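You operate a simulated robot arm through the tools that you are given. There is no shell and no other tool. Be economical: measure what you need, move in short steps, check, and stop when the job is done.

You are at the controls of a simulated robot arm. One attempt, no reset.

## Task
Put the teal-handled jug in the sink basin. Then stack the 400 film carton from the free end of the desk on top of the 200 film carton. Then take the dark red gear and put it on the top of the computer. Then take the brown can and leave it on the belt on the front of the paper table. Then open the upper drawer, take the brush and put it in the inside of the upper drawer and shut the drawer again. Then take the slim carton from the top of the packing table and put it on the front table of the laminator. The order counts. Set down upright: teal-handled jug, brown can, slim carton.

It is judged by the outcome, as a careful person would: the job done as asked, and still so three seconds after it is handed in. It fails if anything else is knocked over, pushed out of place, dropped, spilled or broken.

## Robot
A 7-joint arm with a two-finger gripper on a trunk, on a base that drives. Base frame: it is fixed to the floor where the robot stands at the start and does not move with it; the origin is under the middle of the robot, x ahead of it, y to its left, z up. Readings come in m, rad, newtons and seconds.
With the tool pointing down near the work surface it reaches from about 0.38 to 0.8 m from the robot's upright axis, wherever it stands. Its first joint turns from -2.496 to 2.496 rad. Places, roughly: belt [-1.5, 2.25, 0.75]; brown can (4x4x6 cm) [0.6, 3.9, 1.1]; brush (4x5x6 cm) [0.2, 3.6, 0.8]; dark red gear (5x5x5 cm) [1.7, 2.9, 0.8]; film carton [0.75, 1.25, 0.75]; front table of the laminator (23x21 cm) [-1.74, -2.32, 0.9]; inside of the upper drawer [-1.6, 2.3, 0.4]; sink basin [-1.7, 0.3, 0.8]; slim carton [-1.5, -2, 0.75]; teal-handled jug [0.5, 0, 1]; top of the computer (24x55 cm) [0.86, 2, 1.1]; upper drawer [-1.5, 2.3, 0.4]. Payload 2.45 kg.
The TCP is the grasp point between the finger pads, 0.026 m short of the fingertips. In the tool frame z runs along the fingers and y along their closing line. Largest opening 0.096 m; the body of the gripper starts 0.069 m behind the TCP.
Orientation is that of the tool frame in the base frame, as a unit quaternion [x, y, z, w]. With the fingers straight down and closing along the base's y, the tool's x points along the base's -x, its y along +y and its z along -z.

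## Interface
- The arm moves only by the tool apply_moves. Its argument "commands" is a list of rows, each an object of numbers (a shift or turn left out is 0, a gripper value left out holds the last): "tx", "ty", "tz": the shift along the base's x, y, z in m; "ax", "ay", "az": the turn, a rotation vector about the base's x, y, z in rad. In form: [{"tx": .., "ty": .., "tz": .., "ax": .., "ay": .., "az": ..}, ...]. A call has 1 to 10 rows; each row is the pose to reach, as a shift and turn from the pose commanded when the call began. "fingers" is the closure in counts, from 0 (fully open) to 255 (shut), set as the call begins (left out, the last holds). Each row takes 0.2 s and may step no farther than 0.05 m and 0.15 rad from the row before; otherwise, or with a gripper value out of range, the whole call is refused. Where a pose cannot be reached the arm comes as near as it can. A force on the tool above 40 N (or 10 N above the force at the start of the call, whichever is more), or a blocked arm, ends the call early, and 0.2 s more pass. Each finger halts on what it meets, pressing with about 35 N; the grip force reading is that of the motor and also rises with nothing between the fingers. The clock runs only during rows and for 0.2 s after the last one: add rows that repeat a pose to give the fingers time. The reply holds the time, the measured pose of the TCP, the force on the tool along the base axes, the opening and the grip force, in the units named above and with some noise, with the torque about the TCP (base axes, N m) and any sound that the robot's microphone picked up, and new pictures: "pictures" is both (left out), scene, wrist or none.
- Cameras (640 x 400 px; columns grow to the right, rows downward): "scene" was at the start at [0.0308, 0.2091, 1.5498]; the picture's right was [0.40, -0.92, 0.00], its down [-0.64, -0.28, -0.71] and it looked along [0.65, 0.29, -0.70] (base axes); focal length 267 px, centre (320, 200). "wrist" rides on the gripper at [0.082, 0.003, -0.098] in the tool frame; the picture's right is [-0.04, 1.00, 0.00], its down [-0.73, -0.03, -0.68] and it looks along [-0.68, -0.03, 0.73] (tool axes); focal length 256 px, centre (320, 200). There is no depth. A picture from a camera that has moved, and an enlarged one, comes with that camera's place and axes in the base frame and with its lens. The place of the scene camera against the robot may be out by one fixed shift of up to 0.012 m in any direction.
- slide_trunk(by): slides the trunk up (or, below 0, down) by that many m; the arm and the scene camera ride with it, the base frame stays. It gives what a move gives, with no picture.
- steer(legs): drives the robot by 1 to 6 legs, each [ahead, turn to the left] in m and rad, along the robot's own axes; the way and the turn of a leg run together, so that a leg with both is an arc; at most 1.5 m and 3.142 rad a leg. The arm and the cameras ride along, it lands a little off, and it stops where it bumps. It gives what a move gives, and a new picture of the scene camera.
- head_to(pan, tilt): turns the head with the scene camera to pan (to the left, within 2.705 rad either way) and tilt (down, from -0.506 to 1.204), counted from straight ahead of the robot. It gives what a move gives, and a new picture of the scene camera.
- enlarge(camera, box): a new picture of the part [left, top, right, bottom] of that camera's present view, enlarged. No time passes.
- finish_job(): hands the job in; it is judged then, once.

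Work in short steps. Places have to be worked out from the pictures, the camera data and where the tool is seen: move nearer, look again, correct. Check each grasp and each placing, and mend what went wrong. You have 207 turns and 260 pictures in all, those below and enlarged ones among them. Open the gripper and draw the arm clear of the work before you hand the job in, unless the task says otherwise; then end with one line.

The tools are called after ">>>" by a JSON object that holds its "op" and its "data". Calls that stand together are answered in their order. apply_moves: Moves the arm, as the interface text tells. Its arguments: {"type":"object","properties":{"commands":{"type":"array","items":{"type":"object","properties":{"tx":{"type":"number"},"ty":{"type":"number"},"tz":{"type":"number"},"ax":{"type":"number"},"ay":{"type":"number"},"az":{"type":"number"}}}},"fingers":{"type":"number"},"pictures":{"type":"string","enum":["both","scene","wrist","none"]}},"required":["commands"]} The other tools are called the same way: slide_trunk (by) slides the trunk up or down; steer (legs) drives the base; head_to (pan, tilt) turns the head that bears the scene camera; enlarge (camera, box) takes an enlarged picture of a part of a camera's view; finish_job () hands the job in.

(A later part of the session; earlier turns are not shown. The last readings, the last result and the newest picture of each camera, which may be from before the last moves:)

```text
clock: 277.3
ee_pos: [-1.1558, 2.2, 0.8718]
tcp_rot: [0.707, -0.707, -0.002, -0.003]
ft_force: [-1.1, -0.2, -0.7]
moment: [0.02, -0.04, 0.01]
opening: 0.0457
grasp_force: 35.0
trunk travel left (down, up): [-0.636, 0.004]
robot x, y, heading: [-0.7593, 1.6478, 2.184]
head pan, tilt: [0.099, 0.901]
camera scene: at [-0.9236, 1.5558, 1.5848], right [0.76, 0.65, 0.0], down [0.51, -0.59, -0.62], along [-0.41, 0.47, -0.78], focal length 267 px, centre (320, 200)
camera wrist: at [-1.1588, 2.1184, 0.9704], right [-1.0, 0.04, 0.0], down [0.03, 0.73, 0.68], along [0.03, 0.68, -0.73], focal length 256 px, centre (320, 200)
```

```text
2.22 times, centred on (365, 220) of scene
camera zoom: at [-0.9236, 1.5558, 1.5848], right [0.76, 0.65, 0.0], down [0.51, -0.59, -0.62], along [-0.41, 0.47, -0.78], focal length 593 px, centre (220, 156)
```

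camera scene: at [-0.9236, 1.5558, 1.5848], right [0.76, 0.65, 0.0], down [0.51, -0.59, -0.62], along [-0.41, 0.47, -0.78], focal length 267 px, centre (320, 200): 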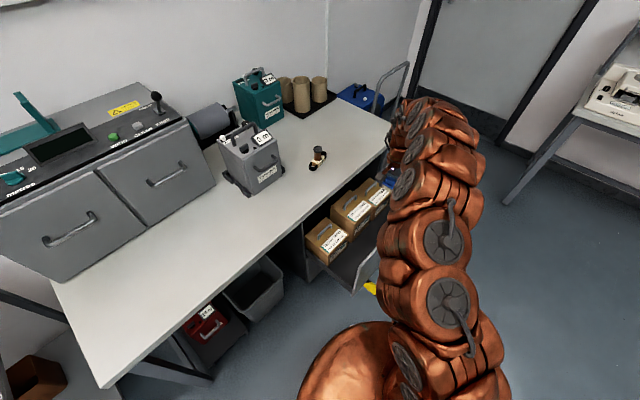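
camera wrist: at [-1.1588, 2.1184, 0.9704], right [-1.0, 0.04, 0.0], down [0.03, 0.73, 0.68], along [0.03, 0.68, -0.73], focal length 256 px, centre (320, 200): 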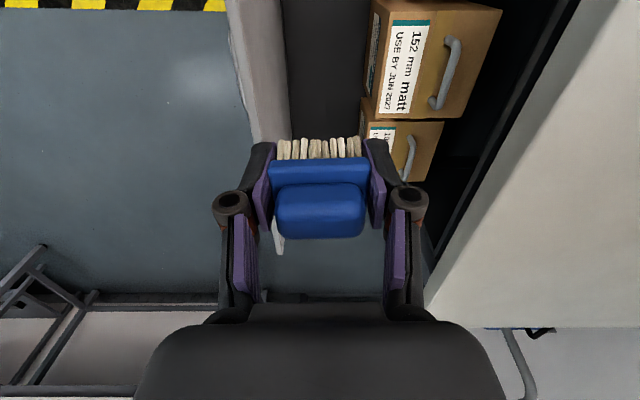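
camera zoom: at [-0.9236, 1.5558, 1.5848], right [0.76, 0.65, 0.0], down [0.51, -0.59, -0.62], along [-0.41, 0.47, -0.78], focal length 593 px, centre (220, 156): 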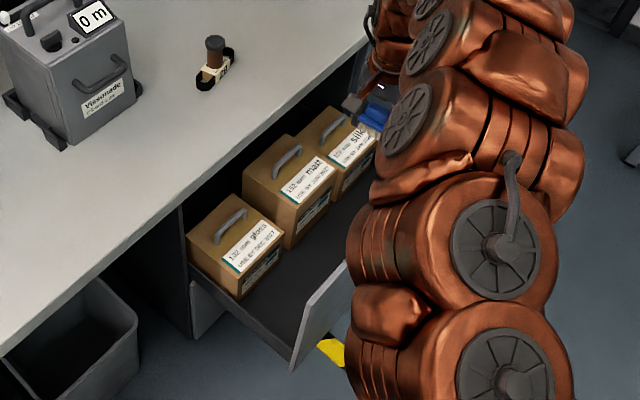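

Drawer floor z≈0.50, gap x −1.09…−1.226, hand centred. Descend to z≈0.60.

>>> {"op": "apply_moves", "data": {"commands": [{"tx": -0.002, "tz": -0.045}, {"tx": -0.002, "tz": -0.09}, {"tx": -0.002, "tz": -0.135}, {"tx": -0.002, "tz": -0.18}, {"tx": -0.002, "tz": -0.225}, {"tx": -0.002, "tz": -0.27}]}}

>>> {"op": "enlarge", "data": {"camera": "scene", "box": [280, 130, 450, 310]}}

```text
clock: 278.8
ee_pos: [-1.1085, 2.1858, 0.7132]
tcp_rot: [0.708, -0.706, -0.017, -0.008]
ft_force: [-3.1, -8.5, 42.0]
moment: [-0.73, -1.17, -0.27]
opening: 0.0474
grasp_force: 35.3
out of reach, approached as far as the arm can: row 3, 4, 5, 6
trunk travel left (down, up): [-0.636, 0.004]
robot x, y, heading: [-0.7589, 1.6479, 2.186]
head pan, tilt: [0.099, 0.901]
stopped in row 6: the force on the tool passed its limit at 110 N (the readings are from after the stop); the commanded pose is now the measured one
camera scene: at [-0.9227, 1.554, 1.5857], right [0.76, 0.65, 0.0], down [0.51, -0.59, -0.62], along [-0.41, 0.47, -0.78], focal length 267 px, centre (320, 200)
camera wrist: at [-1.1106, 2.1018, 0.8089], right [-1.0, 0.04, 0.01], down [0.04, 0.71, 0.7], along [0.02, 0.7, -0.71], focal length 256 px, centre (320, 200)
```

scene: 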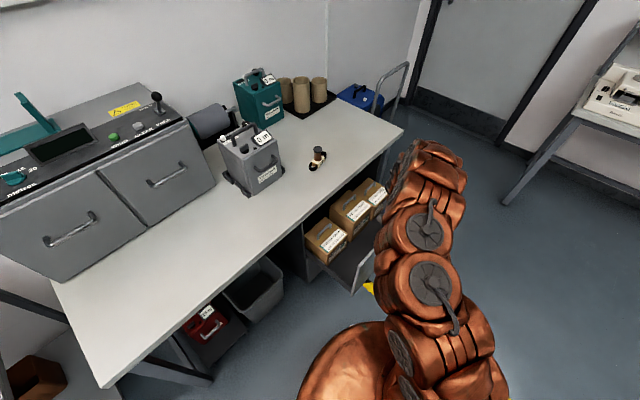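
wrist: 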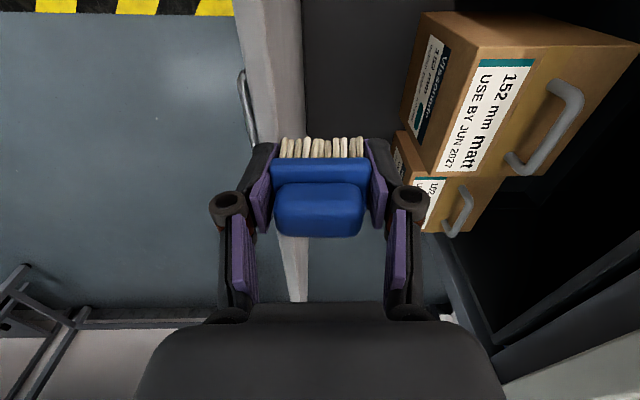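

```text
2.22 times, centred on (365, 220) of scene
camera zoom: at [-0.9227, 1.554, 1.5857], right [0.76, 0.65, 0.0], down [0.51, -0.59, -0.62], along [-0.41, 0.47, -0.78], focal length 593 px, centre (220, 156)
```

zoom: 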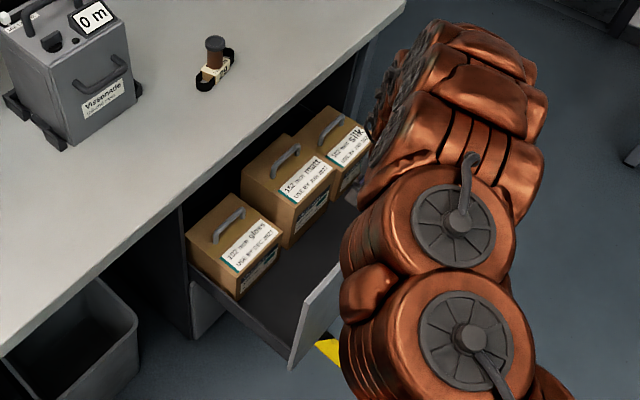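

The arm hit its lower reach limit and drifted onto the panel. Lift straight up, re-centre, and then lower with the trunk instead.

>>> {"op": "apply_moves", "data": {"commands": [{"tz": 0.02}, {"tz": 0.05}, {"tx": -0.01, "ty": 0.005, "tz": 0.08}, {"tx": -0.03, "ty": 0.012, "tz": 0.11}, {"tx": -0.05, "ty": 0.014, "tz": 0.14}]}}

```text
clock: 280.0
ee_pos: [-1.157, 2.2004, 0.8498]
tcp_rot: [0.708, -0.706, -0.014, -0.008]
ft_force: [-0.2, 0.9, -0.6]
moment: [-0.02, -0.02, 0.01]
opening: 0.0461
grasp_force: 35.2
trunk travel left (down, up): [-0.636, 0.004]
robot x, y, heading: [-0.7626, 1.6475, 2.183]
head pan, tilt: [0.099, 0.901]
camera scene: at [-0.9238, 1.5568, 1.5849], right [0.76, 0.65, 0.0], down [0.51, -0.59, -0.62], along [-0.41, 0.47, -0.78], focal length 267 px, centre (320, 200)
camera wrist: at [-1.1592, 2.1168, 0.9456], right [-1.0, 0.04, 0.01], down [0.03, 0.71, 0.7], along [0.02, 0.7, -0.71], focal length 256 px, centre (320, 200)
```

scene: 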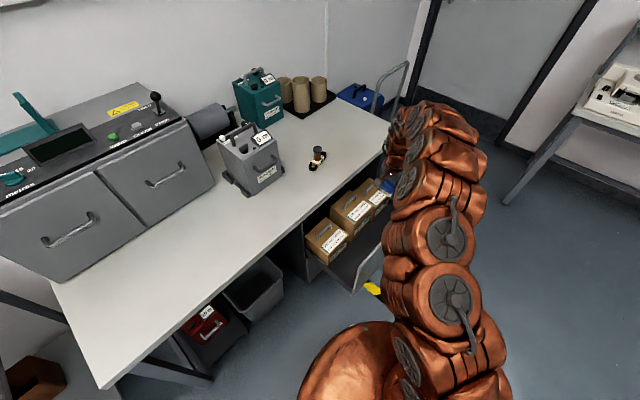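
wrist: 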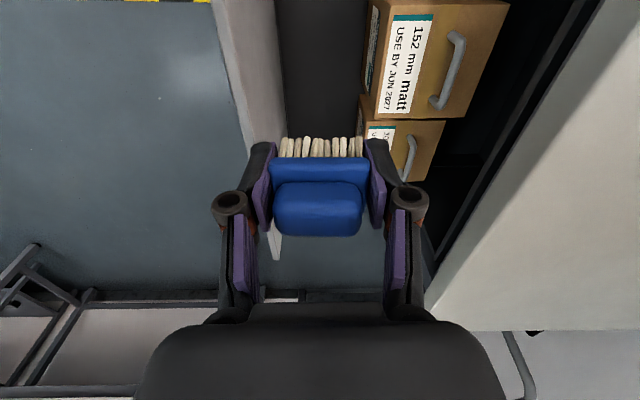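

>>> {"op": "apply_moves", "data": {"commands": [{"tz": -0.03}, {"tz": -0.05}], "pictures": "none"}}

>>> {"op": "slide_trunk", "data": {"by": -0.13}}

>>> {"op": "head_to", "data": {"pan": 0.1, "tilt": 0.75}}

>>> {"op": "apply_moves", "data": {"commands": [{}], "pictures": "wrist"}}

```text
clock: 280.6
ee_pos: [-1.1564, 2.2016, 0.8]
tcp_rot: [0.707, -0.707, -0.015, -0.008]
ft_force: [-0.5, -0.8, -0.5]
moment: [-0.03, 0.03, 0.01]
opening: 0.0459
grasp_force: 35.2
trunk travel left (down, up): [-0.636, 0.004]
robot x, y, heading: [-0.7621, 1.6503, 2.183]
head pan, tilt: [0.099, 0.901]
```

```text
clock: 282.2
ee_pos: [-1.1562, 2.2007, 0.6696]
tcp_rot: [-0.707, 0.707, 0.014, 0.008]
ft_force: [-0.7, -0.8, 0.0]
moment: [0.02, 0.05, -0.01]
opening: 0.0459
grasp_force: 35.4
trunk travel left (down, up): [-0.506, 0.134]
robot x, y, heading: [-0.7613, 1.6488, 2.182]
head pan, tilt: [0.099, 0.901]
```

```text
clock: 282.9
ee_pos: [-1.1573, 2.201, 0.6696]
tcp_rot: [0.707, -0.707, -0.013, -0.008]
ft_force: [-0.6, -0.4, -0.3]
moment: [-0.04, -0.01, 0.01]
opening: 0.0457
grasp_force: 35.1
trunk travel left (down, up): [-0.506, 0.134]
robot x, y, heading: [-0.76, 1.6489, 2.184]
head pan, tilt: [0.099, 0.75]
camera scene: at [-0.9287, 1.5621, 1.4667], right [0.76, 0.65, 0.0], down [0.45, -0.52, -0.73], along [-0.48, 0.55, -0.68], focal length 267 px, centre (320, 200)
```

scene: 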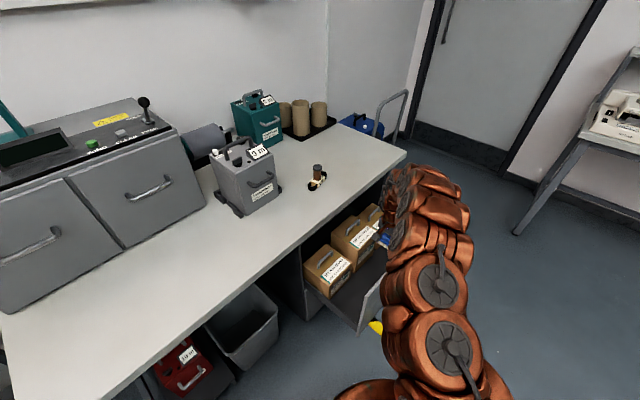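

```text
clock: 283.3
ee_pos: [-1.1571, 2.2014, 0.6695]
tcp_rot: [0.707, -0.707, -0.014, -0.008]
ft_force: [-0.3, -0.3, 0.7]
moment: [0.01, -0.02, 0.0]
opening: 0.046
grasp_force: 35.1
trunk travel left (down, up): [-0.506, 0.134]
robot x, y, heading: [-0.7596, 1.648, 2.19]
head pan, tilt: [0.099, 0.75]
camera wrist: at [-1.1595, 2.1168, 0.7659], right [-1.0, 0.04, 0.01], down [0.03, 0.71, 0.7], along [0.02, 0.7, -0.71], focal length 256 px, centre (320, 200)
```

wrist: 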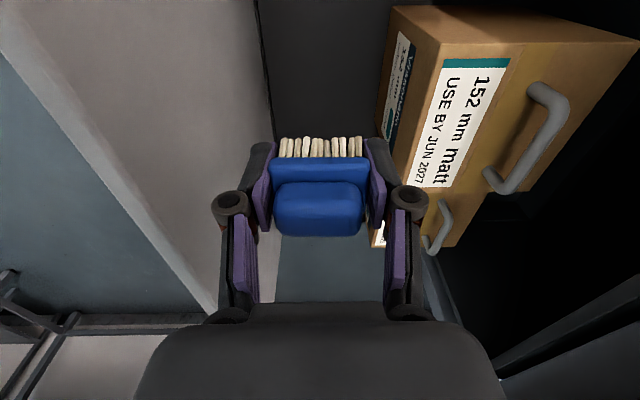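

Centred in the gap. Continue down by trunk.

>>> {"op": "slide_trunk", "data": {"by": -0.09}}

>>> {"op": "apply_moves", "data": {"commands": [{}], "pictures": "both"}}

```text
clock: 284.5
ee_pos: [-1.157, 2.2016, 0.5801]
tcp_rot: [-0.707, 0.707, 0.014, 0.008]
ft_force: [0.4, -0.9, -0.4]
moment: [-0.04, 0.02, -0.03]
opening: 0.0458
grasp_force: 35.5
trunk travel left (down, up): [-0.416, 0.224]
robot x, y, heading: [-0.7619, 1.6463, 2.18]
head pan, tilt: [0.099, 0.75]
```

```text
clock: 284.9
ee_pos: [-1.1568, 2.2011, 0.5794]
tcp_rot: [0.707, -0.707, -0.015, -0.008]
ft_force: [0.0, -0.2, -0.3]
moment: [0.02, 0.03, -0.01]
opening: 0.0462
grasp_force: 35.1
trunk travel left (down, up): [-0.416, 0.224]
robot x, y, heading: [-0.7562, 1.6503, 2.179]
head pan, tilt: [0.099, 0.75]
camera scene: at [-0.9287, 1.5621, 1.3768], right [0.76, 0.65, 0.0], down [0.45, -0.52, -0.73], along [-0.48, 0.55, -0.68], focal length 267 px, centre (320, 200)
camera wrist: at [-1.1595, 2.1168, 0.6759], right [-1.0, 0.04, 0.01], down [0.03, 0.71, 0.7], along [0.02, 0.7, -0.71], focal length 256 px, centre (320, 200)
```

scene: 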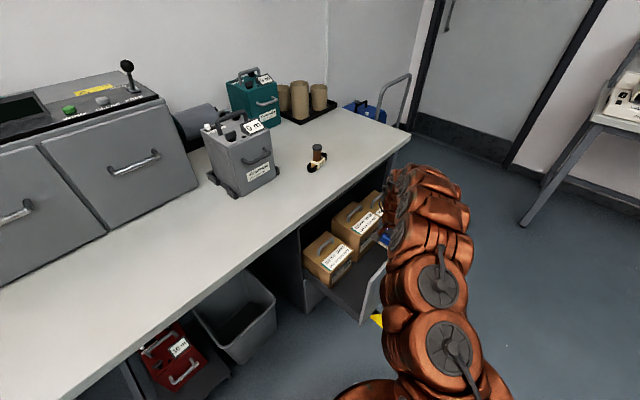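
wrist: 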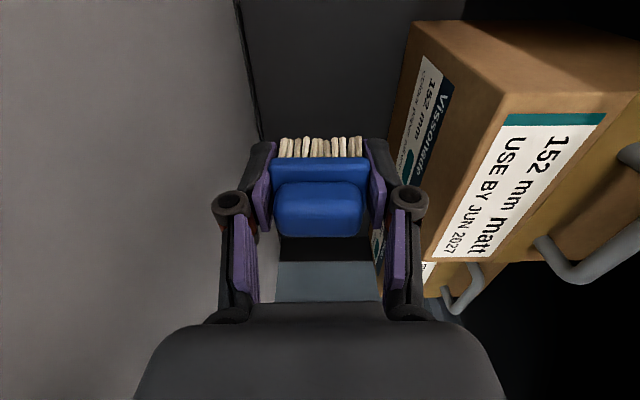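

>>> {"op": "enlarge", "data": {"camera": "scene", "box": [310, 150, 480, 330]}}

>>> {"op": "slide_trunk", "data": {"by": -0.02}}

```text
2.22 times, centred on (395, 240) of scene
camera zoom: at [-0.9287, 1.5621, 1.3768], right [0.76, 0.65, 0.0], down [0.45, -0.52, -0.73], along [-0.48, 0.55, -0.68], focal length 593 px, centre (153, 111)
```

zoom: 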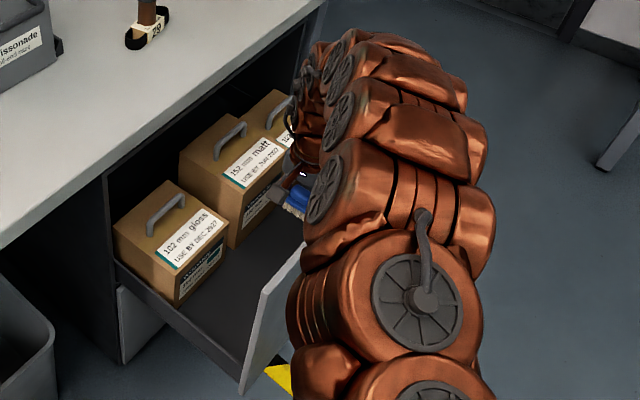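

```text
clock: 285.6
ee_pos: [-1.1558, 2.2021, 0.5588]
tcp_rot: [0.707, -0.707, -0.013, -0.008]
ft_force: [-0.5, 0.3, -0.7]
moment: [-0.04, -0.02, -0.01]
opening: 0.046
grasp_force: 34.7
trunk travel left (down, up): [-0.396, 0.244]
robot x, y, heading: [-0.7615, 1.6491, 2.184]
head pan, tilt: [0.099, 0.75]
```

>>> {"op": "apply_moves", "data": {"commands": [{"tz": -0.005}, {"tz": -0.009}], "pictures": "none"}}

>>> {"op": "apply_moves", "data": {"commands": [{"tz": -0.005}], "pictures": "none"}}

>>> {"op": "apply_moves", "data": {"commands": [{"tz": -0.004}], "pictures": "wrist"}}

```text
clock: 286.2
ee_pos: [-1.1574, 2.1998, 0.5519]
tcp_rot: [-0.707, 0.707, 0.014, 0.008]
ft_force: [-0.7, -0.1, -1.0]
moment: [-0.01, 0.0, 0.02]
opening: 0.0459
grasp_force: 34.5
trunk travel left (down, up): [-0.396, 0.244]
robot x, y, heading: [-0.7593, 1.6447, 2.182]
head pan, tilt: [0.099, 0.75]
```

```text
clock: 286.6
ee_pos: [-1.1561, 2.2011, 0.5466]
tcp_rot: [0.708, -0.706, -0.015, -0.008]
ft_force: [-0.5, -0.4, -1.0]
moment: [0.03, -0.01, 0.01]
opening: 0.0458
grasp_force: 35.0
trunk travel left (down, up): [-0.396, 0.244]
robot x, y, heading: [-0.7646, 1.6467, 2.186]
head pan, tilt: [0.099, 0.75]
```

```text
clock: 287.0
ee_pos: [-1.1556, 2.2015, 0.5424]
tcp_rot: [-0.707, 0.707, 0.014, 0.007]
ft_force: [-0.6, -1.2, -0.5]
moment: [0.01, 0.0, -0.02]
opening: 0.0455
grasp_force: 35.3
trunk travel left (down, up): [-0.396, 0.244]
robot x, y, heading: [-0.7611, 1.6458, 2.187]
head pan, tilt: [0.099, 0.75]
camera wrist: at [-1.159, 2.117, 0.6377], right [-1.0, 0.04, 0.01], down [0.03, 0.71, 0.7], along [0.02, 0.7, -0.71], focal length 256 px, centre (320, 200)
```

wrist: 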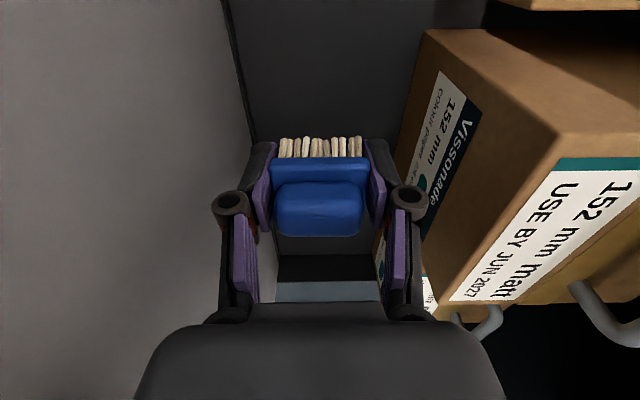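

Floor seems lower (~0.42). Check arm clearance over the front panel before going deeper.

>>> {"op": "enlarge", "data": {"camera": "scene", "box": [330, 160, 480, 300]}}

```text
2.86 times, centred on (405, 230) of scene
camera zoom: at [-0.9287, 1.5621, 1.3568], right [0.76, 0.65, 0.0], down [0.45, -0.52, -0.73], along [-0.48, 0.55, -0.68], focal length 762 px, centre (77, 114)
```

zoom: 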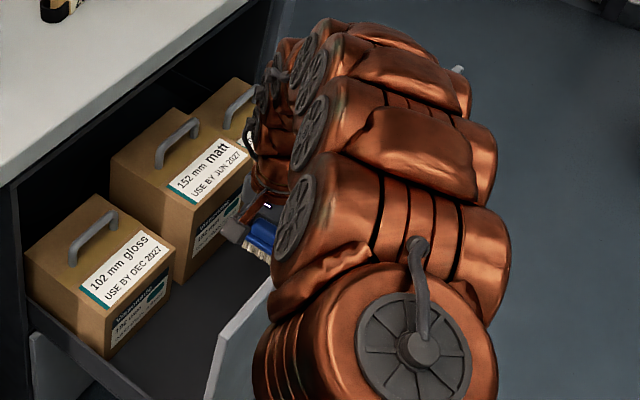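

Let me descend another 3 cm by trunk and re-check the floor distance and force.

>>> {"op": "slide_trunk", "data": {"by": -0.03}}

>>> {"op": "apply_moves", "data": {"commands": [{}], "pictures": "both"}}

>>> {"op": "enlarge", "data": {"camera": "wrist", "box": [200, 60, 440, 320]}}

```text
clock: 287.7
ee_pos: [-1.1572, 2.2002, 0.5119]
tcp_rot: [0.707, -0.707, -0.014, -0.008]
ft_force: [1.1, 0.4, -0.3]
moment: [0.01, 0.02, -0.01]
opening: 0.0459
grasp_force: 34.6
trunk travel left (down, up): [-0.366, 0.274]
robot x, y, heading: [-0.7608, 1.6508, 2.182]
head pan, tilt: [0.099, 0.75]
```

```text
clock: 288.1
ee_pos: [-1.1561, 2.2019, 0.512]
tcp_rot: [0.707, -0.707, -0.015, -0.008]
ft_force: [0.5, -0.4, 0.0]
moment: [-0.01, -0.03, -0.02]
opening: 0.0461
grasp_force: 34.8
trunk travel left (down, up): [-0.366, 0.274]
robot x, y, heading: [-0.7594, 1.6503, 2.191]
head pan, tilt: [0.099, 0.75]
camera scene: at [-0.9287, 1.5621, 1.3268], right [0.76, 0.65, 0.0], down [0.45, -0.52, -0.73], along [-0.48, 0.55, -0.68], focal length 267 px, centre (320, 200)
camera wrist: at [-1.1592, 2.1168, 0.6079], right [-1.0, 0.04, 0.01], down [0.03, 0.71, 0.7], along [0.02, 0.7, -0.71], focal length 256 px, centre (320, 200)
```

scene: 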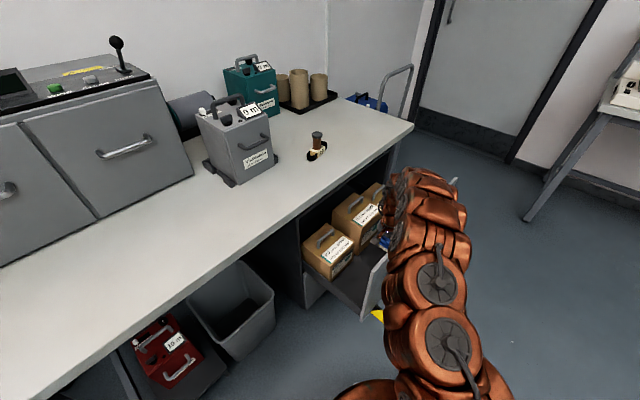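
wrist: 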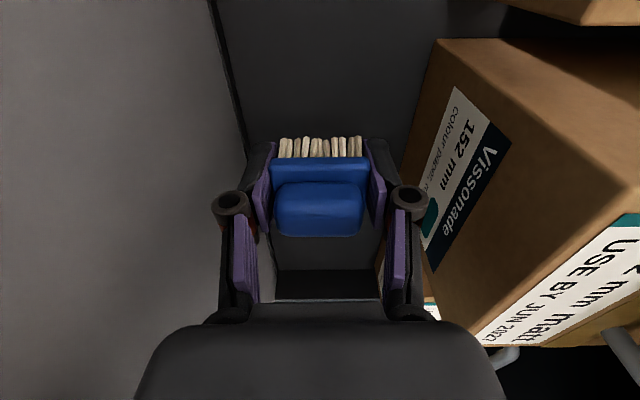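

```text
1.54 times, centred on (320, 190) of wrist
camera zoom: at [-1.1592, 2.1168, 0.6079], right [-1.0, 0.04, 0.01], down [0.03, 0.71, 0.7], along [0.02, 0.7, -0.71], focal length 394 px, centre (320, 215)
```

zoom: 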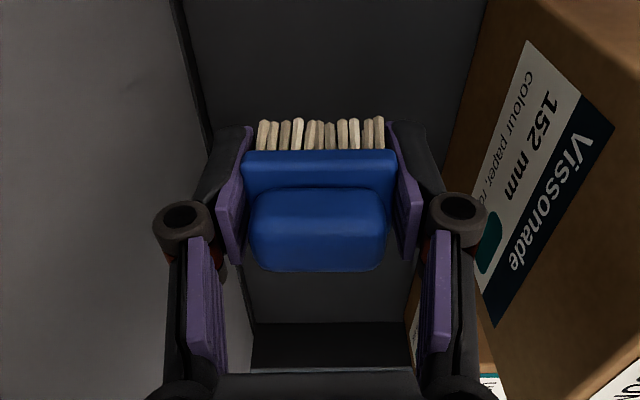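

Floor ≈0.41; brush bottom is ~5.5 cm above it. Lower 2.5 cm more carefully.

>>> {"op": "slide_trunk", "data": {"by": -0.025}}

>>> {"op": "enlarge", "data": {"camera": "scene", "box": [330, 160, 480, 320]}}

```text
clock: 288.9
ee_pos: [-1.157, 2.2009, 0.4868]
tcp_rot: [0.707, -0.707, -0.014, -0.008]
ft_force: [0.7, -0.7, -0.3]
moment: [0.0, 0.0, 0.01]
opening: 0.0458
grasp_force: 35.1
trunk travel left (down, up): [-0.341, 0.299]
robot x, y, heading: [-0.7597, 1.6501, 2.178]
head pan, tilt: [0.099, 0.75]
```

```text
2.50 times, centred on (405, 240) of scene
camera zoom: at [-0.9287, 1.5621, 1.3017], right [0.76, 0.65, 0.0], down [0.45, -0.52, -0.73], along [-0.48, 0.55, -0.68], focal length 667 px, centre (108, 100)
```

zoom: 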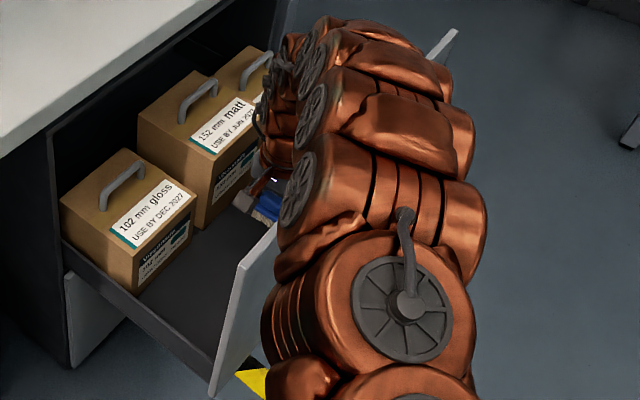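

>>> {"op": "slide_trunk", "data": {"by": -0.015}}

>>> {"op": "apply_moves", "data": {"commands": [{}], "pictures": "wrist"}}

```text
clock: 289.5
ee_pos: [-1.1559, 2.2015, 0.473]
tcp_rot: [-0.707, 0.707, 0.014, 0.008]
ft_force: [-0.1, -0.9, 0.2]
moment: [-0.04, 0.02, -0.01]
opening: 0.0457
grasp_force: 34.8
trunk travel left (down, up): [-0.326, 0.314]
robot x, y, heading: [-0.7642, 1.6475, 2.181]
head pan, tilt: [0.099, 0.75]
```

```text
clock: 289.9
ee_pos: [-1.1574, 2.2001, 0.4725]
tcp_rot: [0.707, -0.707, -0.014, -0.008]
ft_force: [-0.2, -0.3, -1.7]
moment: [-0.03, -0.01, -0.01]
opening: 0.0457
grasp_force: 35.2
trunk travel left (down, up): [-0.326, 0.314]
robot x, y, heading: [-0.763, 1.6466, 2.185]
head pan, tilt: [0.099, 0.75]
camera wrist: at [-1.1592, 2.1168, 0.5679], right [-1.0, 0.04, 0.01], down [0.03, 0.71, 0.7], along [0.02, 0.7, -0.71], focal length 256 px, centre (320, 200)
```

wrist: 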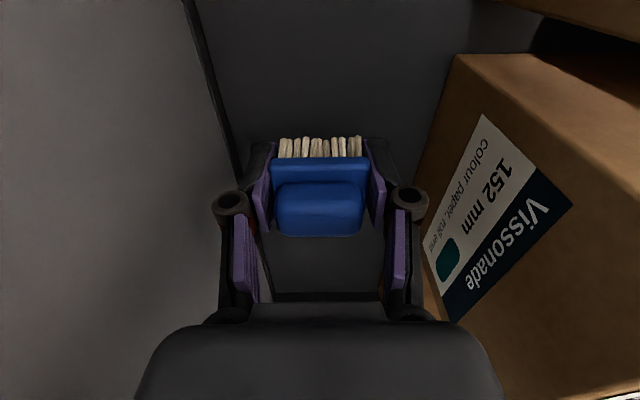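

>>> {"op": "slide_trunk", "data": {"by": -0.013}}

>>> {"op": "enlarge", "data": {"camera": "scene", "box": [330, 160, 480, 320]}}

```text
clock: 290.5
ee_pos: [-1.1561, 2.2016, 0.4585]
tcp_rot: [0.708, -0.706, -0.013, -0.009]
ft_force: [0.2, -0.9, 0.0]
moment: [0.0, 0.02, -0.02]
opening: 0.0457
grasp_force: 35.2
trunk travel left (down, up): [-0.313, 0.327]
robot x, y, heading: [-0.7616, 1.6477, 2.183]
head pan, tilt: [0.099, 0.75]
```

```text
2.50 times, centred on (405, 240) of scene
camera zoom: at [-0.9287, 1.5621, 1.2737], right [0.76, 0.65, 0.0], down [0.45, -0.52, -0.73], along [-0.48, 0.55, -0.68], focal length 667 px, centre (108, 100)
```

zoom: 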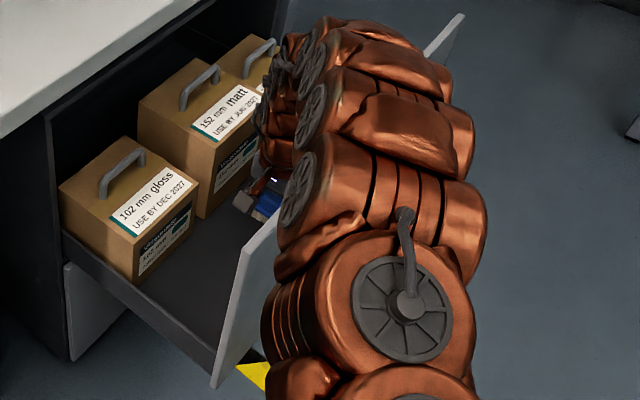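

>>> {"op": "slide_trunk", "data": {"by": -0.008}}

>>> {"op": "slide_trunk", "data": {"by": -0.005}}

```text
clock: 291.1
ee_pos: [-1.1568, 2.2008, 0.4509]
tcp_rot: [-0.707, 0.707, 0.013, 0.007]
ft_force: [0.2, -0.1, -0.5]
moment: [0.03, -0.01, -0.01]
opening: 0.0456
grasp_force: 34.7
trunk travel left (down, up): [-0.305, 0.335]
robot x, y, heading: [-0.7615, 1.6494, 2.189]
head pan, tilt: [0.099, 0.75]
```

```text
clock: 291.6
ee_pos: [-1.1565, 2.201, 0.446]
tcp_rot: [-0.707, 0.707, 0.014, 0.008]
ft_force: [0.7, 0.1, 0.3]
moment: [0.01, -0.01, 0.0]
opening: 0.0455
grasp_force: 34.5
trunk travel left (down, up): [-0.3, 0.34]
robot x, y, heading: [-0.7592, 1.6489, 2.183]
head pan, tilt: [0.099, 0.75]
```

>>> {"op": "slide_trunk", "data": {"by": -0.008}}

>>> {"op": "slide_trunk", "data": {"by": -0.008}}

>>> {"op": "apply_moves", "data": {"commands": [{}], "pictures": "both"}}

```text
clock: 292.2
ee_pos: [-1.1565, 2.201, 0.4377]
tcp_rot: [-0.707, 0.707, 0.014, 0.008]
ft_force: [-0.9, -0.1, 0.0]
moment: [-0.02, -0.02, 0.0]
opening: 0.0458
grasp_force: 35.0
trunk travel left (down, up): [-0.292, 0.348]
robot x, y, heading: [-0.759, 1.6472, 2.185]
head pan, tilt: [0.099, 0.75]
```

```text
clock: 292.7
ee_pos: [-1.1572, 2.2017, 0.4299]
tcp_rot: [-0.707, 0.707, 0.015, 0.008]
ft_force: [-0.6, 0.1, -0.6]
moment: [0.02, 0.02, -0.01]
opening: 0.0459
grasp_force: 35.2
trunk travel left (down, up): [-0.284, 0.356]
robot x, y, heading: [-0.7601, 1.649, 2.187]
head pan, tilt: [0.099, 0.75]
```

```text
clock: 293.1
ee_pos: [-1.1561, 2.2007, 0.4305]
tcp_rot: [-0.707, 0.707, 0.015, 0.008]
ft_force: [0.2, 0.5, 0.0]
moment: [-0.01, 0.03, -0.01]
opening: 0.0459
grasp_force: 34.8
trunk travel left (down, up): [-0.284, 0.356]
robot x, y, heading: [-0.7612, 1.6486, 2.186]
head pan, tilt: [0.099, 0.75]
camera scene: at [-0.9287, 1.5621, 1.2448], right [0.76, 0.65, 0.0], down [0.45, -0.52, -0.73], along [-0.48, 0.55, -0.68], focal length 267 px, centre (320, 200)
camera wrist: at [-1.1592, 2.1168, 0.5259], right [-1.0, 0.04, 0.01], down [0.03, 0.71, 0.7], along [0.02, 0.7, -0.71], focal length 256 px, centre (320, 200)
```

scene: 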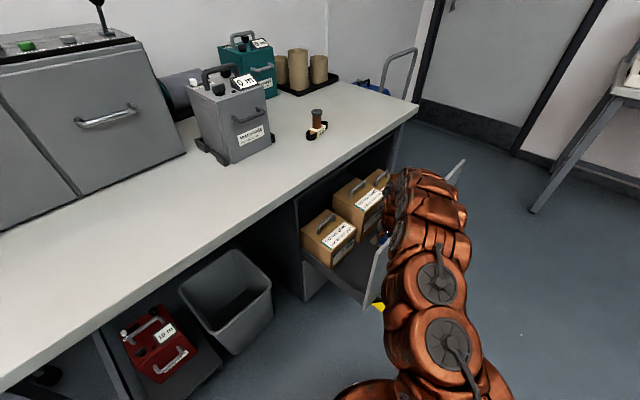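
wrist: 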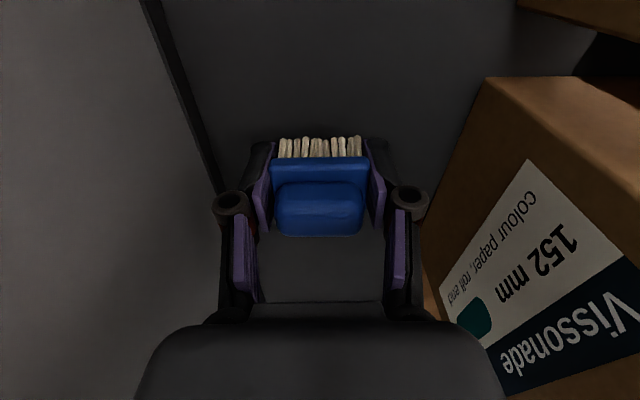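

>>> {"op": "slide_trunk", "data": {"by": -0.01}}

>>> {"op": "slide_trunk", "data": {"by": -0.008}}

>>> {"op": "slide_trunk", "data": {"by": -0.008}}

```text
clock: 293.7
ee_pos: [-1.1556, 2.2004, 0.4205]
tcp_rot: [0.708, -0.706, -0.015, -0.008]
ft_force: [1.1, -0.4, 0.0]
moment: [0.01, 0.03, 0.0]
opening: 0.0457
grasp_force: 34.9
trunk travel left (down, up): [-0.274, 0.366]
robot x, y, heading: [-0.764, 1.6445, 2.182]
head pan, tilt: [0.099, 0.75]
```

```text
clock: 294.3
ee_pos: [-1.1549, 2.2004, 0.4123]
tcp_rot: [0.707, -0.707, -0.014, -0.008]
ft_force: [-0.7, 0.0, -0.1]
moment: [-0.01, -0.02, 0.0]
opening: 0.0455
grasp_force: 35.2
trunk travel left (down, up): [-0.266, 0.374]
robot x, y, heading: [-0.7609, 1.6509, 2.185]
head pan, tilt: [0.099, 0.75]
```

```text
clock: 294.9
ee_pos: [-1.1569, 2.2018, 0.4058]
tcp_rot: [0.708, -0.706, -0.016, -0.009]
ft_force: [-1.5, -0.9, 18.2]
moment: [-0.24, -0.16, -0.05]
opening: 0.046
grasp_force: 35.1
trunk travel left (down, up): [-0.258, 0.382]
robot x, y, heading: [-0.762, 1.6479, 2.184]
head pan, tilt: [0.099, 0.75]
```

Brush touches the drawer floor (18 N). Open partially and rise by trunk.

>>> {"op": "apply_moves", "data": {"commands": [{"tz": 0.002}, {"tz": 0.002}, {"tz": 0.002}, {"tz": 0.002}], "fingers": 60, "pictures": "wrist"}}

>>> {"op": "slide_trunk", "data": {"by": 0.15}}

>>> {"op": "slide_trunk", "data": {"by": 0.23}}

>>> {"op": "apply_moves", "data": {"commands": [{"tz": 0.04}, {"tz": 0.08}], "pictures": "wrist"}}

```text
clock: 295.9
ee_pos: [-1.1556, 2.1995, 0.4061]
tcp_rot: [0.707, -0.707, -0.014, -0.009]
ft_force: [-0.3, 0.1, -0.4]
moment: [0.0, -0.01, 0.0]
opening: 0.0736
grasp_force: 0.0
trunk travel left (down, up): [-0.258, 0.382]
robot x, y, heading: [-0.7631, 1.6478, 2.183]
head pan, tilt: [0.099, 0.75]
camera wrist: at [-1.159, 2.1167, 0.5018], right [-1.0, 0.04, 0.01], down [0.03, 0.71, 0.7], along [0.02, 0.7, -0.71], focal length 256 px, centre (320, 200)
```

wrist: 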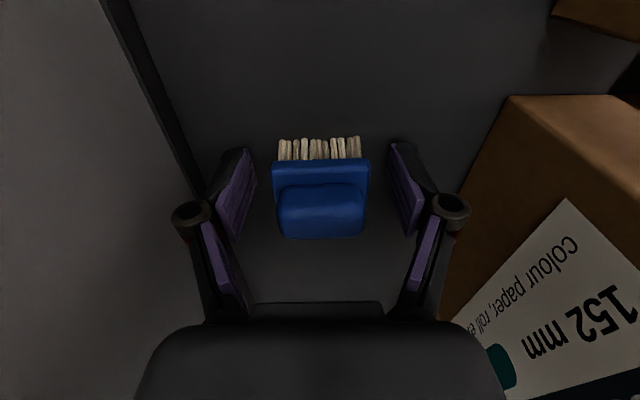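

```text
clock: 297.6
ee_pos: [-1.1554, 2.2006, 0.5557]
tcp_rot: [-0.706, 0.708, 0.014, 0.009]
ft_force: [0.3, 0.5, 0.2]
moment: [0.01, -0.02, 0.0]
opening: 0.0735
grasp_force: 0.0
trunk travel left (down, up): [-0.408, 0.232]
robot x, y, heading: [-0.7579, 1.645, 2.189]
head pan, tilt: [0.099, 0.75]
```

```text
clock: 300.0
ee_pos: [-1.1557, 2.2013, 0.7863]
tcp_rot: [-0.707, 0.707, 0.014, 0.008]
ft_force: [0.6, 1.6, -0.6]
moment: [-0.04, 0.01, 0.02]
opening: 0.0736
grasp_force: 0.0
trunk travel left (down, up): [-0.638, 0.002]
robot x, y, heading: [-0.7592, 1.6466, 2.182]
head pan, tilt: [0.099, 0.75]
```

```text
clock: 300.6
ee_pos: [-1.1561, 2.2026, 0.8661]
tcp_rot: [0.707, -0.707, -0.014, -0.009]
ft_force: [0.6, 0.0, 0.5]
moment: [-0.02, 0.01, 0.0]
opening: 0.0735
grasp_force: 0.0
trunk travel left (down, up): [-0.638, 0.002]
robot x, y, heading: [-0.7626, 1.6472, 2.188]
head pan, tilt: [0.099, 0.75]
camera wrist: at [-1.1591, 2.1173, 0.9618], right [-1.0, 0.04, 0.01], down [0.04, 0.71, 0.7], along [0.02, 0.7, -0.71], focal length 256 px, centre (320, 200)
```

wrist: 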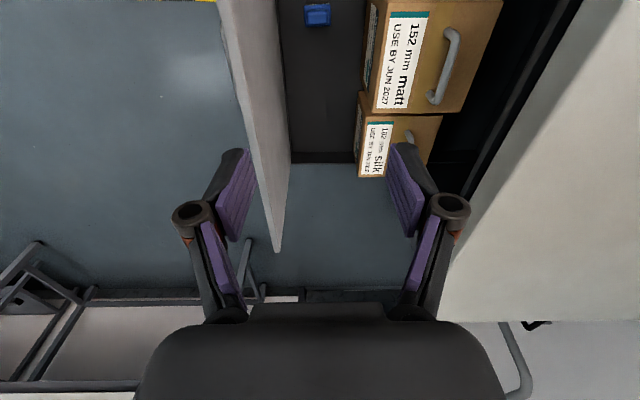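

Brush is in the drawer. Retract the arm and return the base to the front of the drawer to shut it.

>>> {"op": "apply_moves", "data": {"commands": [{"tz": 0.04}, {"tx": 0.014, "ty": -0.024, "tz": 0.08, "az": -0.136}, {"tx": 0.028, "ty": -0.048, "tz": 0.11, "az": -0.272}, {"tx": 0.042, "ty": -0.072, "tz": 0.14, "az": -0.408}, {"tx": 0.056, "ty": -0.096, "tz": 0.16, "az": -0.544}, {"tx": 0.07, "ty": -0.12, "tz": 0.18, "az": -0.68}, {"tx": 0.084, "ty": -0.144, "tz": 0.2, "az": -0.816}, {"tx": 0.099, "ty": -0.17, "tz": 0.21, "az": -0.95}], "fingers": 0, "pictures": "none"}}

>>> {"op": "steer", "data": {"legs": [[0, -1.11], [0.78, 0], [0, 2.06]]}}

```text
clock: 302.4
ee_pos: [-1.0567, 2.0308, 1.0763]
tcp_rot: [-0.305, 0.952, 0.009, 0.015]
ft_force: [-0.3, 0.1, -0.2]
moment: [0.05, 0.01, -0.01]
opening: 0.0962
grasp_force: 0.1
trunk travel left (down, up): [-0.638, 0.002]
robot x, y, heading: [-0.762, 1.6489, 2.186]
head pan, tilt: [0.099, 0.75]
```

```text
clock: 314.4
ee_pos: [-0.8679, 2.3141, 1.0775]
tcp_rot: [-0.706, 0.708, 0.015, 0.008]
ft_force: [-0.8, -0.6, -0.5]
moment: [-0.01, 0.02, 0.01]
opening: 0.0961
grasp_force: 0.1
trunk travel left (down, up): [-0.638, 0.002]
robot x, y, heading: [-0.3832, 2.3307, 3.13]
head pan, tilt: [0.099, 0.75]
camera scene: at [-0.4123, 2.1382, 1.5988], right [-0.09, 1.0, 0.0], down [0.68, 0.06, -0.73], along [-0.73, -0.07, -0.68], focal length 267 px, centre (320, 200)
```

scene: 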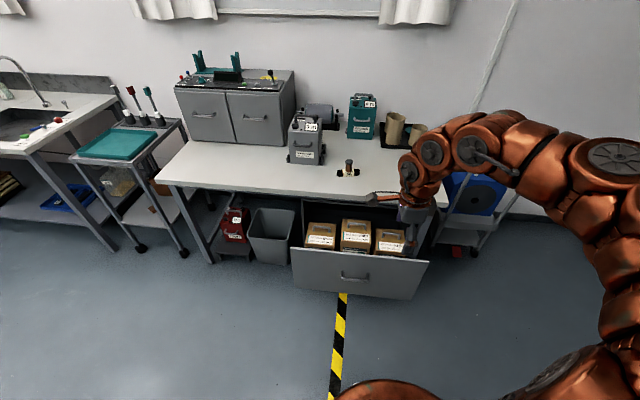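

Close the fingers, back off 0.12, and pitch the hand toward horizontal in free space for pushing.

>>> {"op": "steer", "data": {"legs": [[-0.15, 0]]}}

>>> {"op": "apply_moves", "data": {"commands": [{"tx": -0.03, "tz": -0.01, "ay": 0.15}, {"tx": -0.06, "tz": -0.02, "ay": 0.3}, {"tx": -0.09, "tz": -0.03, "ay": 0.45}, {"tx": -0.12, "tz": -0.04, "ay": 0.6}, {"tx": -0.15, "tz": -0.06, "ay": 0.75}, {"tx": -0.18, "tz": -0.08, "ay": 0.9}, {"tx": -0.2, "tz": -0.1, "ay": 1.05}, {"tx": -0.21, "tz": -0.12, "ay": 1.2}], "fingers": 255, "pictures": "none"}}

```text
clock: 315.7
ee_pos: [-0.7182, 2.3129, 1.0766]
tcp_rot: [-0.707, 0.707, 0.014, 0.008]
ft_force: [-0.6, -0.1, 0.4]
moment: [0.03, -0.01, 0.03]
opening: 0.0958
grasp_force: 0.2
trunk travel left (down, up): [-0.638, 0.002]
robot x, y, heading: [-0.2313, 2.3304, 3.135]
head pan, tilt: [0.099, 0.75]
camera scene: at [-0.2634, 2.1367, 1.5988], right [-0.09, 1.0, 0.0], down [0.68, 0.06, -0.73], along [-0.73, -0.07, -0.68], focal length 267 px, centre (320, 200)
```

scene: 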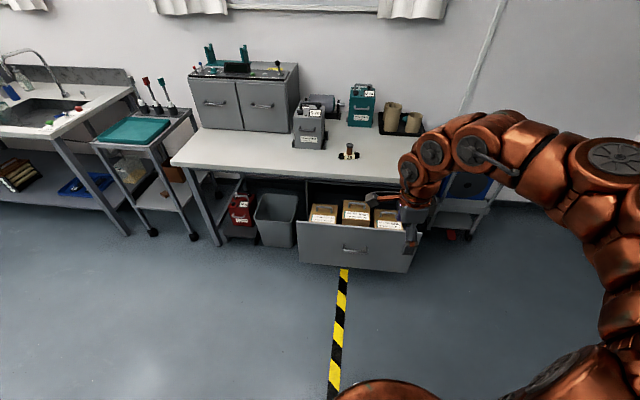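

```text
clock: 317.5
ee_pos: [-0.9283, 2.3121, 0.9559]
tcp_rot: [-0.575, 0.589, 0.411, -0.392]
ft_force: [0.2, -0.6, 0.3]
moment: [-0.02, -0.02, 0.01]
opening: 0.0
grasp_force: 28.5
trunk travel left (down, up): [-0.638, 0.002]
robot x, y, heading: [-0.2333, 2.3321, 3.134]
head pan, tilt: [0.099, 0.75]
```

>>> {"op": "slide_trunk", "data": {"by": -0.325}}

>>> {"op": "apply_moves", "data": {"commands": [{"ty": -0.035}, {"ty": -0.075}], "pictures": "both"}}

```text
clock: 320.7
ee_pos: [-0.927, 2.3123, 0.6316]
tcp_rot: [-0.576, 0.587, 0.412, -0.392]
ft_force: [0.1, -0.5, 0.2]
moment: [0.02, 0.0, -0.01]
opening: 0.0
grasp_force: 28.3
trunk travel left (down, up): [-0.313, 0.327]
robot x, y, heading: [-0.2373, 2.3324, 3.133]
head pan, tilt: [0.099, 0.75]
```

```text
clock: 321.3
ee_pos: [-0.9287, 2.2388, 0.632]
tcp_rot: [-0.575, 0.588, 0.412, -0.392]
ft_force: [-0.6, -0.3, 0.8]
moment: [0.0, 0.04, 0.03]
opening: 0.0002
grasp_force: 28.4
trunk travel left (down, up): [-0.313, 0.327]
robot x, y, heading: [-0.2363, 2.3315, 3.133]
head pan, tilt: [0.099, 0.75]
camera scene: at [-0.2633, 2.1369, 1.2738], right [-0.09, 1.0, 0.0], down [0.68, 0.06, -0.73], along [-0.73, -0.07, -0.68], focal length 267 px, centre (320, 200)
camera wrist: at [-0.8412, 2.1545, 0.6686], right [-0.35, 0.04, 0.94], down [0.67, 0.71, 0.22], along [-0.65, 0.7, -0.28], focal length 256 px, centre (320, 200)
```

scene: 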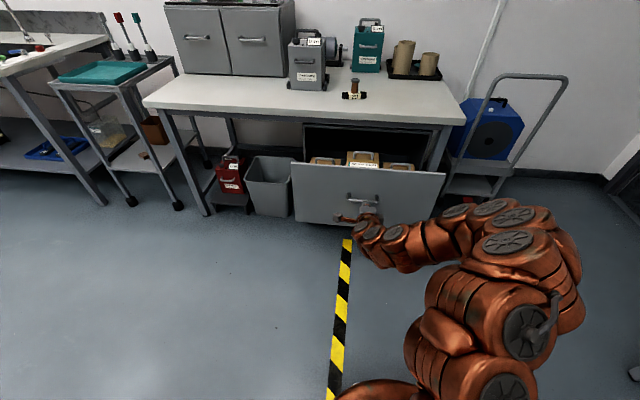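
wrist: 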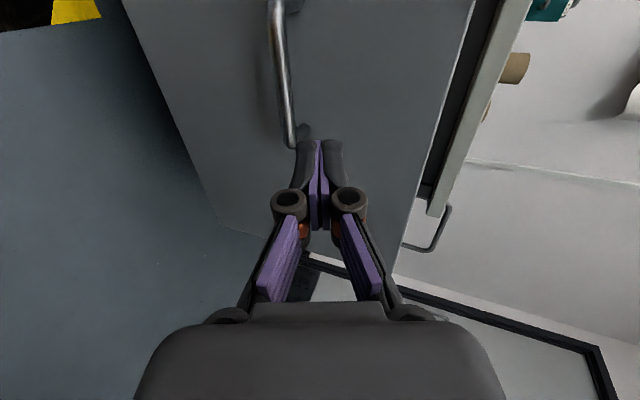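

Push with the arm first.

>>> {"op": "apply_moves", "data": {"commands": [{"tx": -0.04}, {"tx": -0.08}, {"tx": -0.11}, {"tx": -0.14}, {"tx": -0.17}, {"tx": -0.2}, {"tx": -0.23}], "pictures": "scene"}}

```text
clock: 322.9
ee_pos: [-1.1591, 2.2374, 0.6321]
tcp_rot: [-0.575, 0.589, 0.41, -0.393]
ft_force: [-0.3, 0.1, 0.5]
moment: [0.01, -0.03, 0.0]
opening: 0.0
grasp_force: 28.9
trunk travel left (down, up): [-0.313, 0.327]
robot x, y, heading: [-0.2348, 2.3284, 3.133]
head pan, tilt: [0.099, 0.75]
camera scene: at [-0.263, 2.1366, 1.2738], right [-0.09, 1.0, 0.0], down [0.68, 0.06, -0.73], along [-0.73, -0.07, -0.68], focal length 267 px, centre (320, 200)
```

scene: 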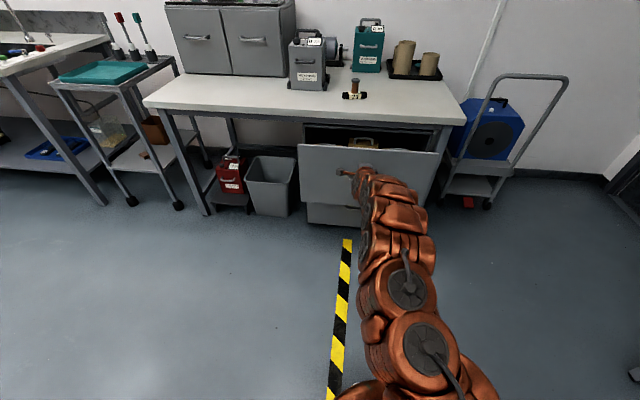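

Drawer slides in. Now drive forward slowly for the rest (~0.2 m).

>>> {"op": "steer", "data": {"legs": [[0.15, 0]]}}

>>> {"op": "apply_moves", "data": {"commands": [{"tx": -0.015}, {"tx": -0.03}, {"tx": -0.04}, {"tx": -0.05}], "pictures": "scene"}}

```text
clock: 324.3
ee_pos: [-1.309, 2.2408, 0.63]
tcp_rot: [-0.576, 0.588, 0.412, -0.392]
ft_force: [-0.1, -1.1, 0.5]
moment: [0.01, -0.01, -0.01]
opening: 0.0
grasp_force: 28.5
trunk travel left (down, up): [-0.313, 0.327]
robot x, y, heading: [-0.3835, 2.3327, 3.137]
head pan, tilt: [0.099, 0.75]
camera scene: at [-0.4131, 2.1381, 1.2738], right [-0.09, 1.0, 0.0], down [0.68, 0.06, -0.73], along [-0.73, -0.07, -0.68], focal length 267 px, centre (320, 200)
```

scene: 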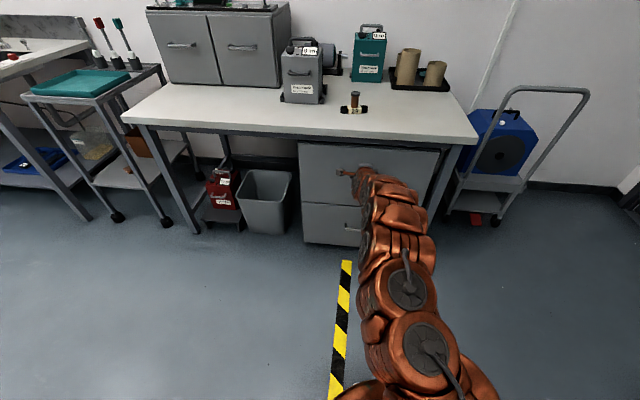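

```text
clock: 324.9
ee_pos: [-1.3287, 2.2403, 0.6294]
tcp_rot: [-0.577, 0.59, 0.407, -0.391]
ft_force: [32.7, 2.7, 10.6]
moment: [-0.01, 0.27, -0.15]
opening: 0.0001
grasp_force: 29.0
trunk travel left (down, up): [-0.313, 0.327]
robot x, y, heading: [-0.3828, 2.331, 3.13]
head pan, tilt: [0.099, 0.75]
stopped in row 2: the force on the tool passed its limit at 54 N (the readings are from after the stop); the commanded pose is now the measured one
camera scene: at [-0.4108, 2.1383, 1.2741], right [-0.09, 1.0, 0.0], down [0.68, 0.06, -0.73], along [-0.73, -0.07, -0.68], focal length 267 px, centre (320, 200)
```

scene: 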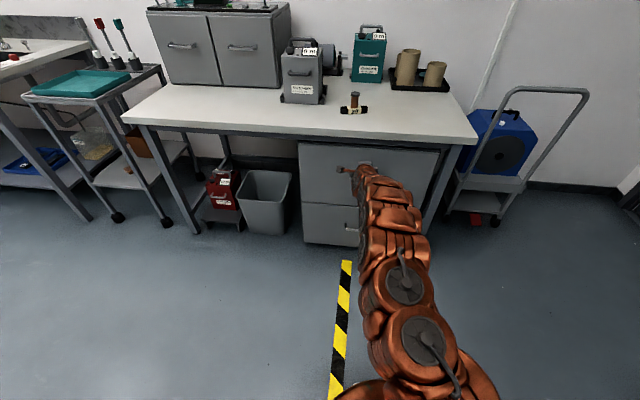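

Firm stop: shut. Pull back and verify.

>>> {"op": "apply_moves", "data": {"commands": [{"tx": 0.04}, {"tx": 0.08}, {"tx": 0.12}], "pictures": "none"}}

>>> {"op": "steer", "data": {"legs": [[-0.3, 0]]}}

>>> {"op": "slide_trunk", "data": {"by": 0.325}}

>>> {"op": "enlarge", "data": {"camera": "scene", "box": [270, 80, 470, 260]}}

```text
clock: 325.6
ee_pos: [-1.2103, 2.2387, 0.6286]
tcp_rot: [-0.577, 0.589, 0.409, -0.39]
ft_force: [-0.3, -0.2, -0.3]
moment: [0.04, 0.01, 0.05]
opening: 0.0
grasp_force: 28.6
trunk travel left (down, up): [-0.313, 0.327]
robot x, y, heading: [-0.3824, 2.3345, 3.132]
head pan, tilt: [0.099, 0.75]
```

```text
clock: 327.7
ee_pos: [-0.9073, 2.2365, 0.6279]
tcp_rot: [-0.578, 0.589, 0.409, -0.39]
ft_force: [0.1, 0.1, 0.4]
moment: [0.01, 0.01, 0.02]
opening: 0.0001
grasp_force: 28.3
trunk travel left (down, up): [-0.313, 0.327]
robot x, y, heading: [-0.0815, 2.3294, 3.134]
head pan, tilt: [0.099, 0.75]
camera scene: at [-0.1104, 2.1353, 1.2738], right [-0.09, 1.0, 0.0], down [0.68, 0.06, -0.73], along [-0.73, -0.07, -0.68], focal length 267 px, centre (320, 200)
```

scene: 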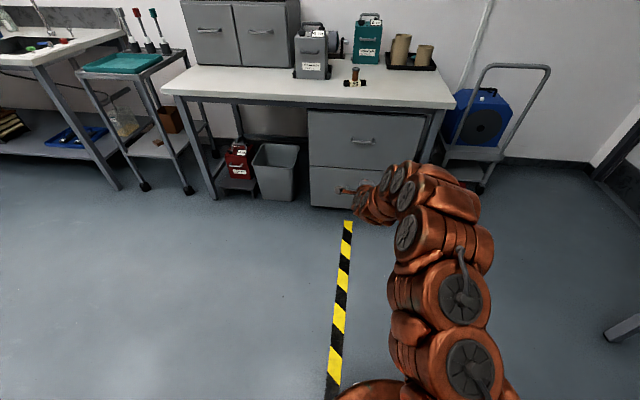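

```text
clock: 330.9
ee_pos: [-0.908, 2.2365, 0.953]
tcp_rot: [-0.577, 0.589, 0.409, -0.391]
ft_force: [0.3, 0.3, 0.7]
moment: [-0.03, -0.01, 0.0]
opening: 0.0001
grasp_force: 28.2
trunk travel left (down, up): [-0.638, 0.002]
robot x, y, heading: [-0.0836, 2.3293, 3.135]
head pan, tilt: [0.099, 0.75]
```

```text
2.22 times, centred on (370, 170) of scene
camera zoom: at [-0.1104, 2.1352, 1.5987], right [-0.09, 1.0, 0.0], down [0.68, 0.06, -0.73], along [-0.73, -0.07, -0.68], focal length 593 px, centre (209, 267)
```

zoom: 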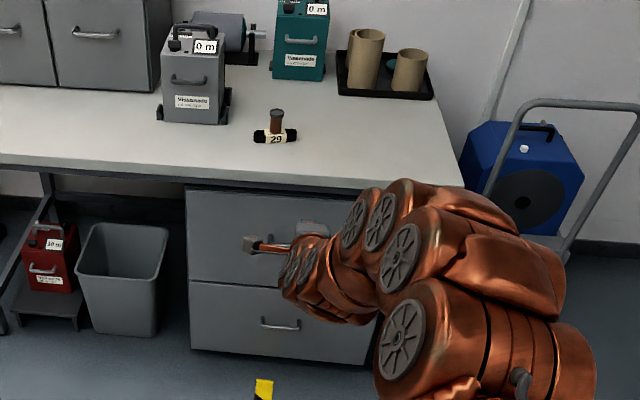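

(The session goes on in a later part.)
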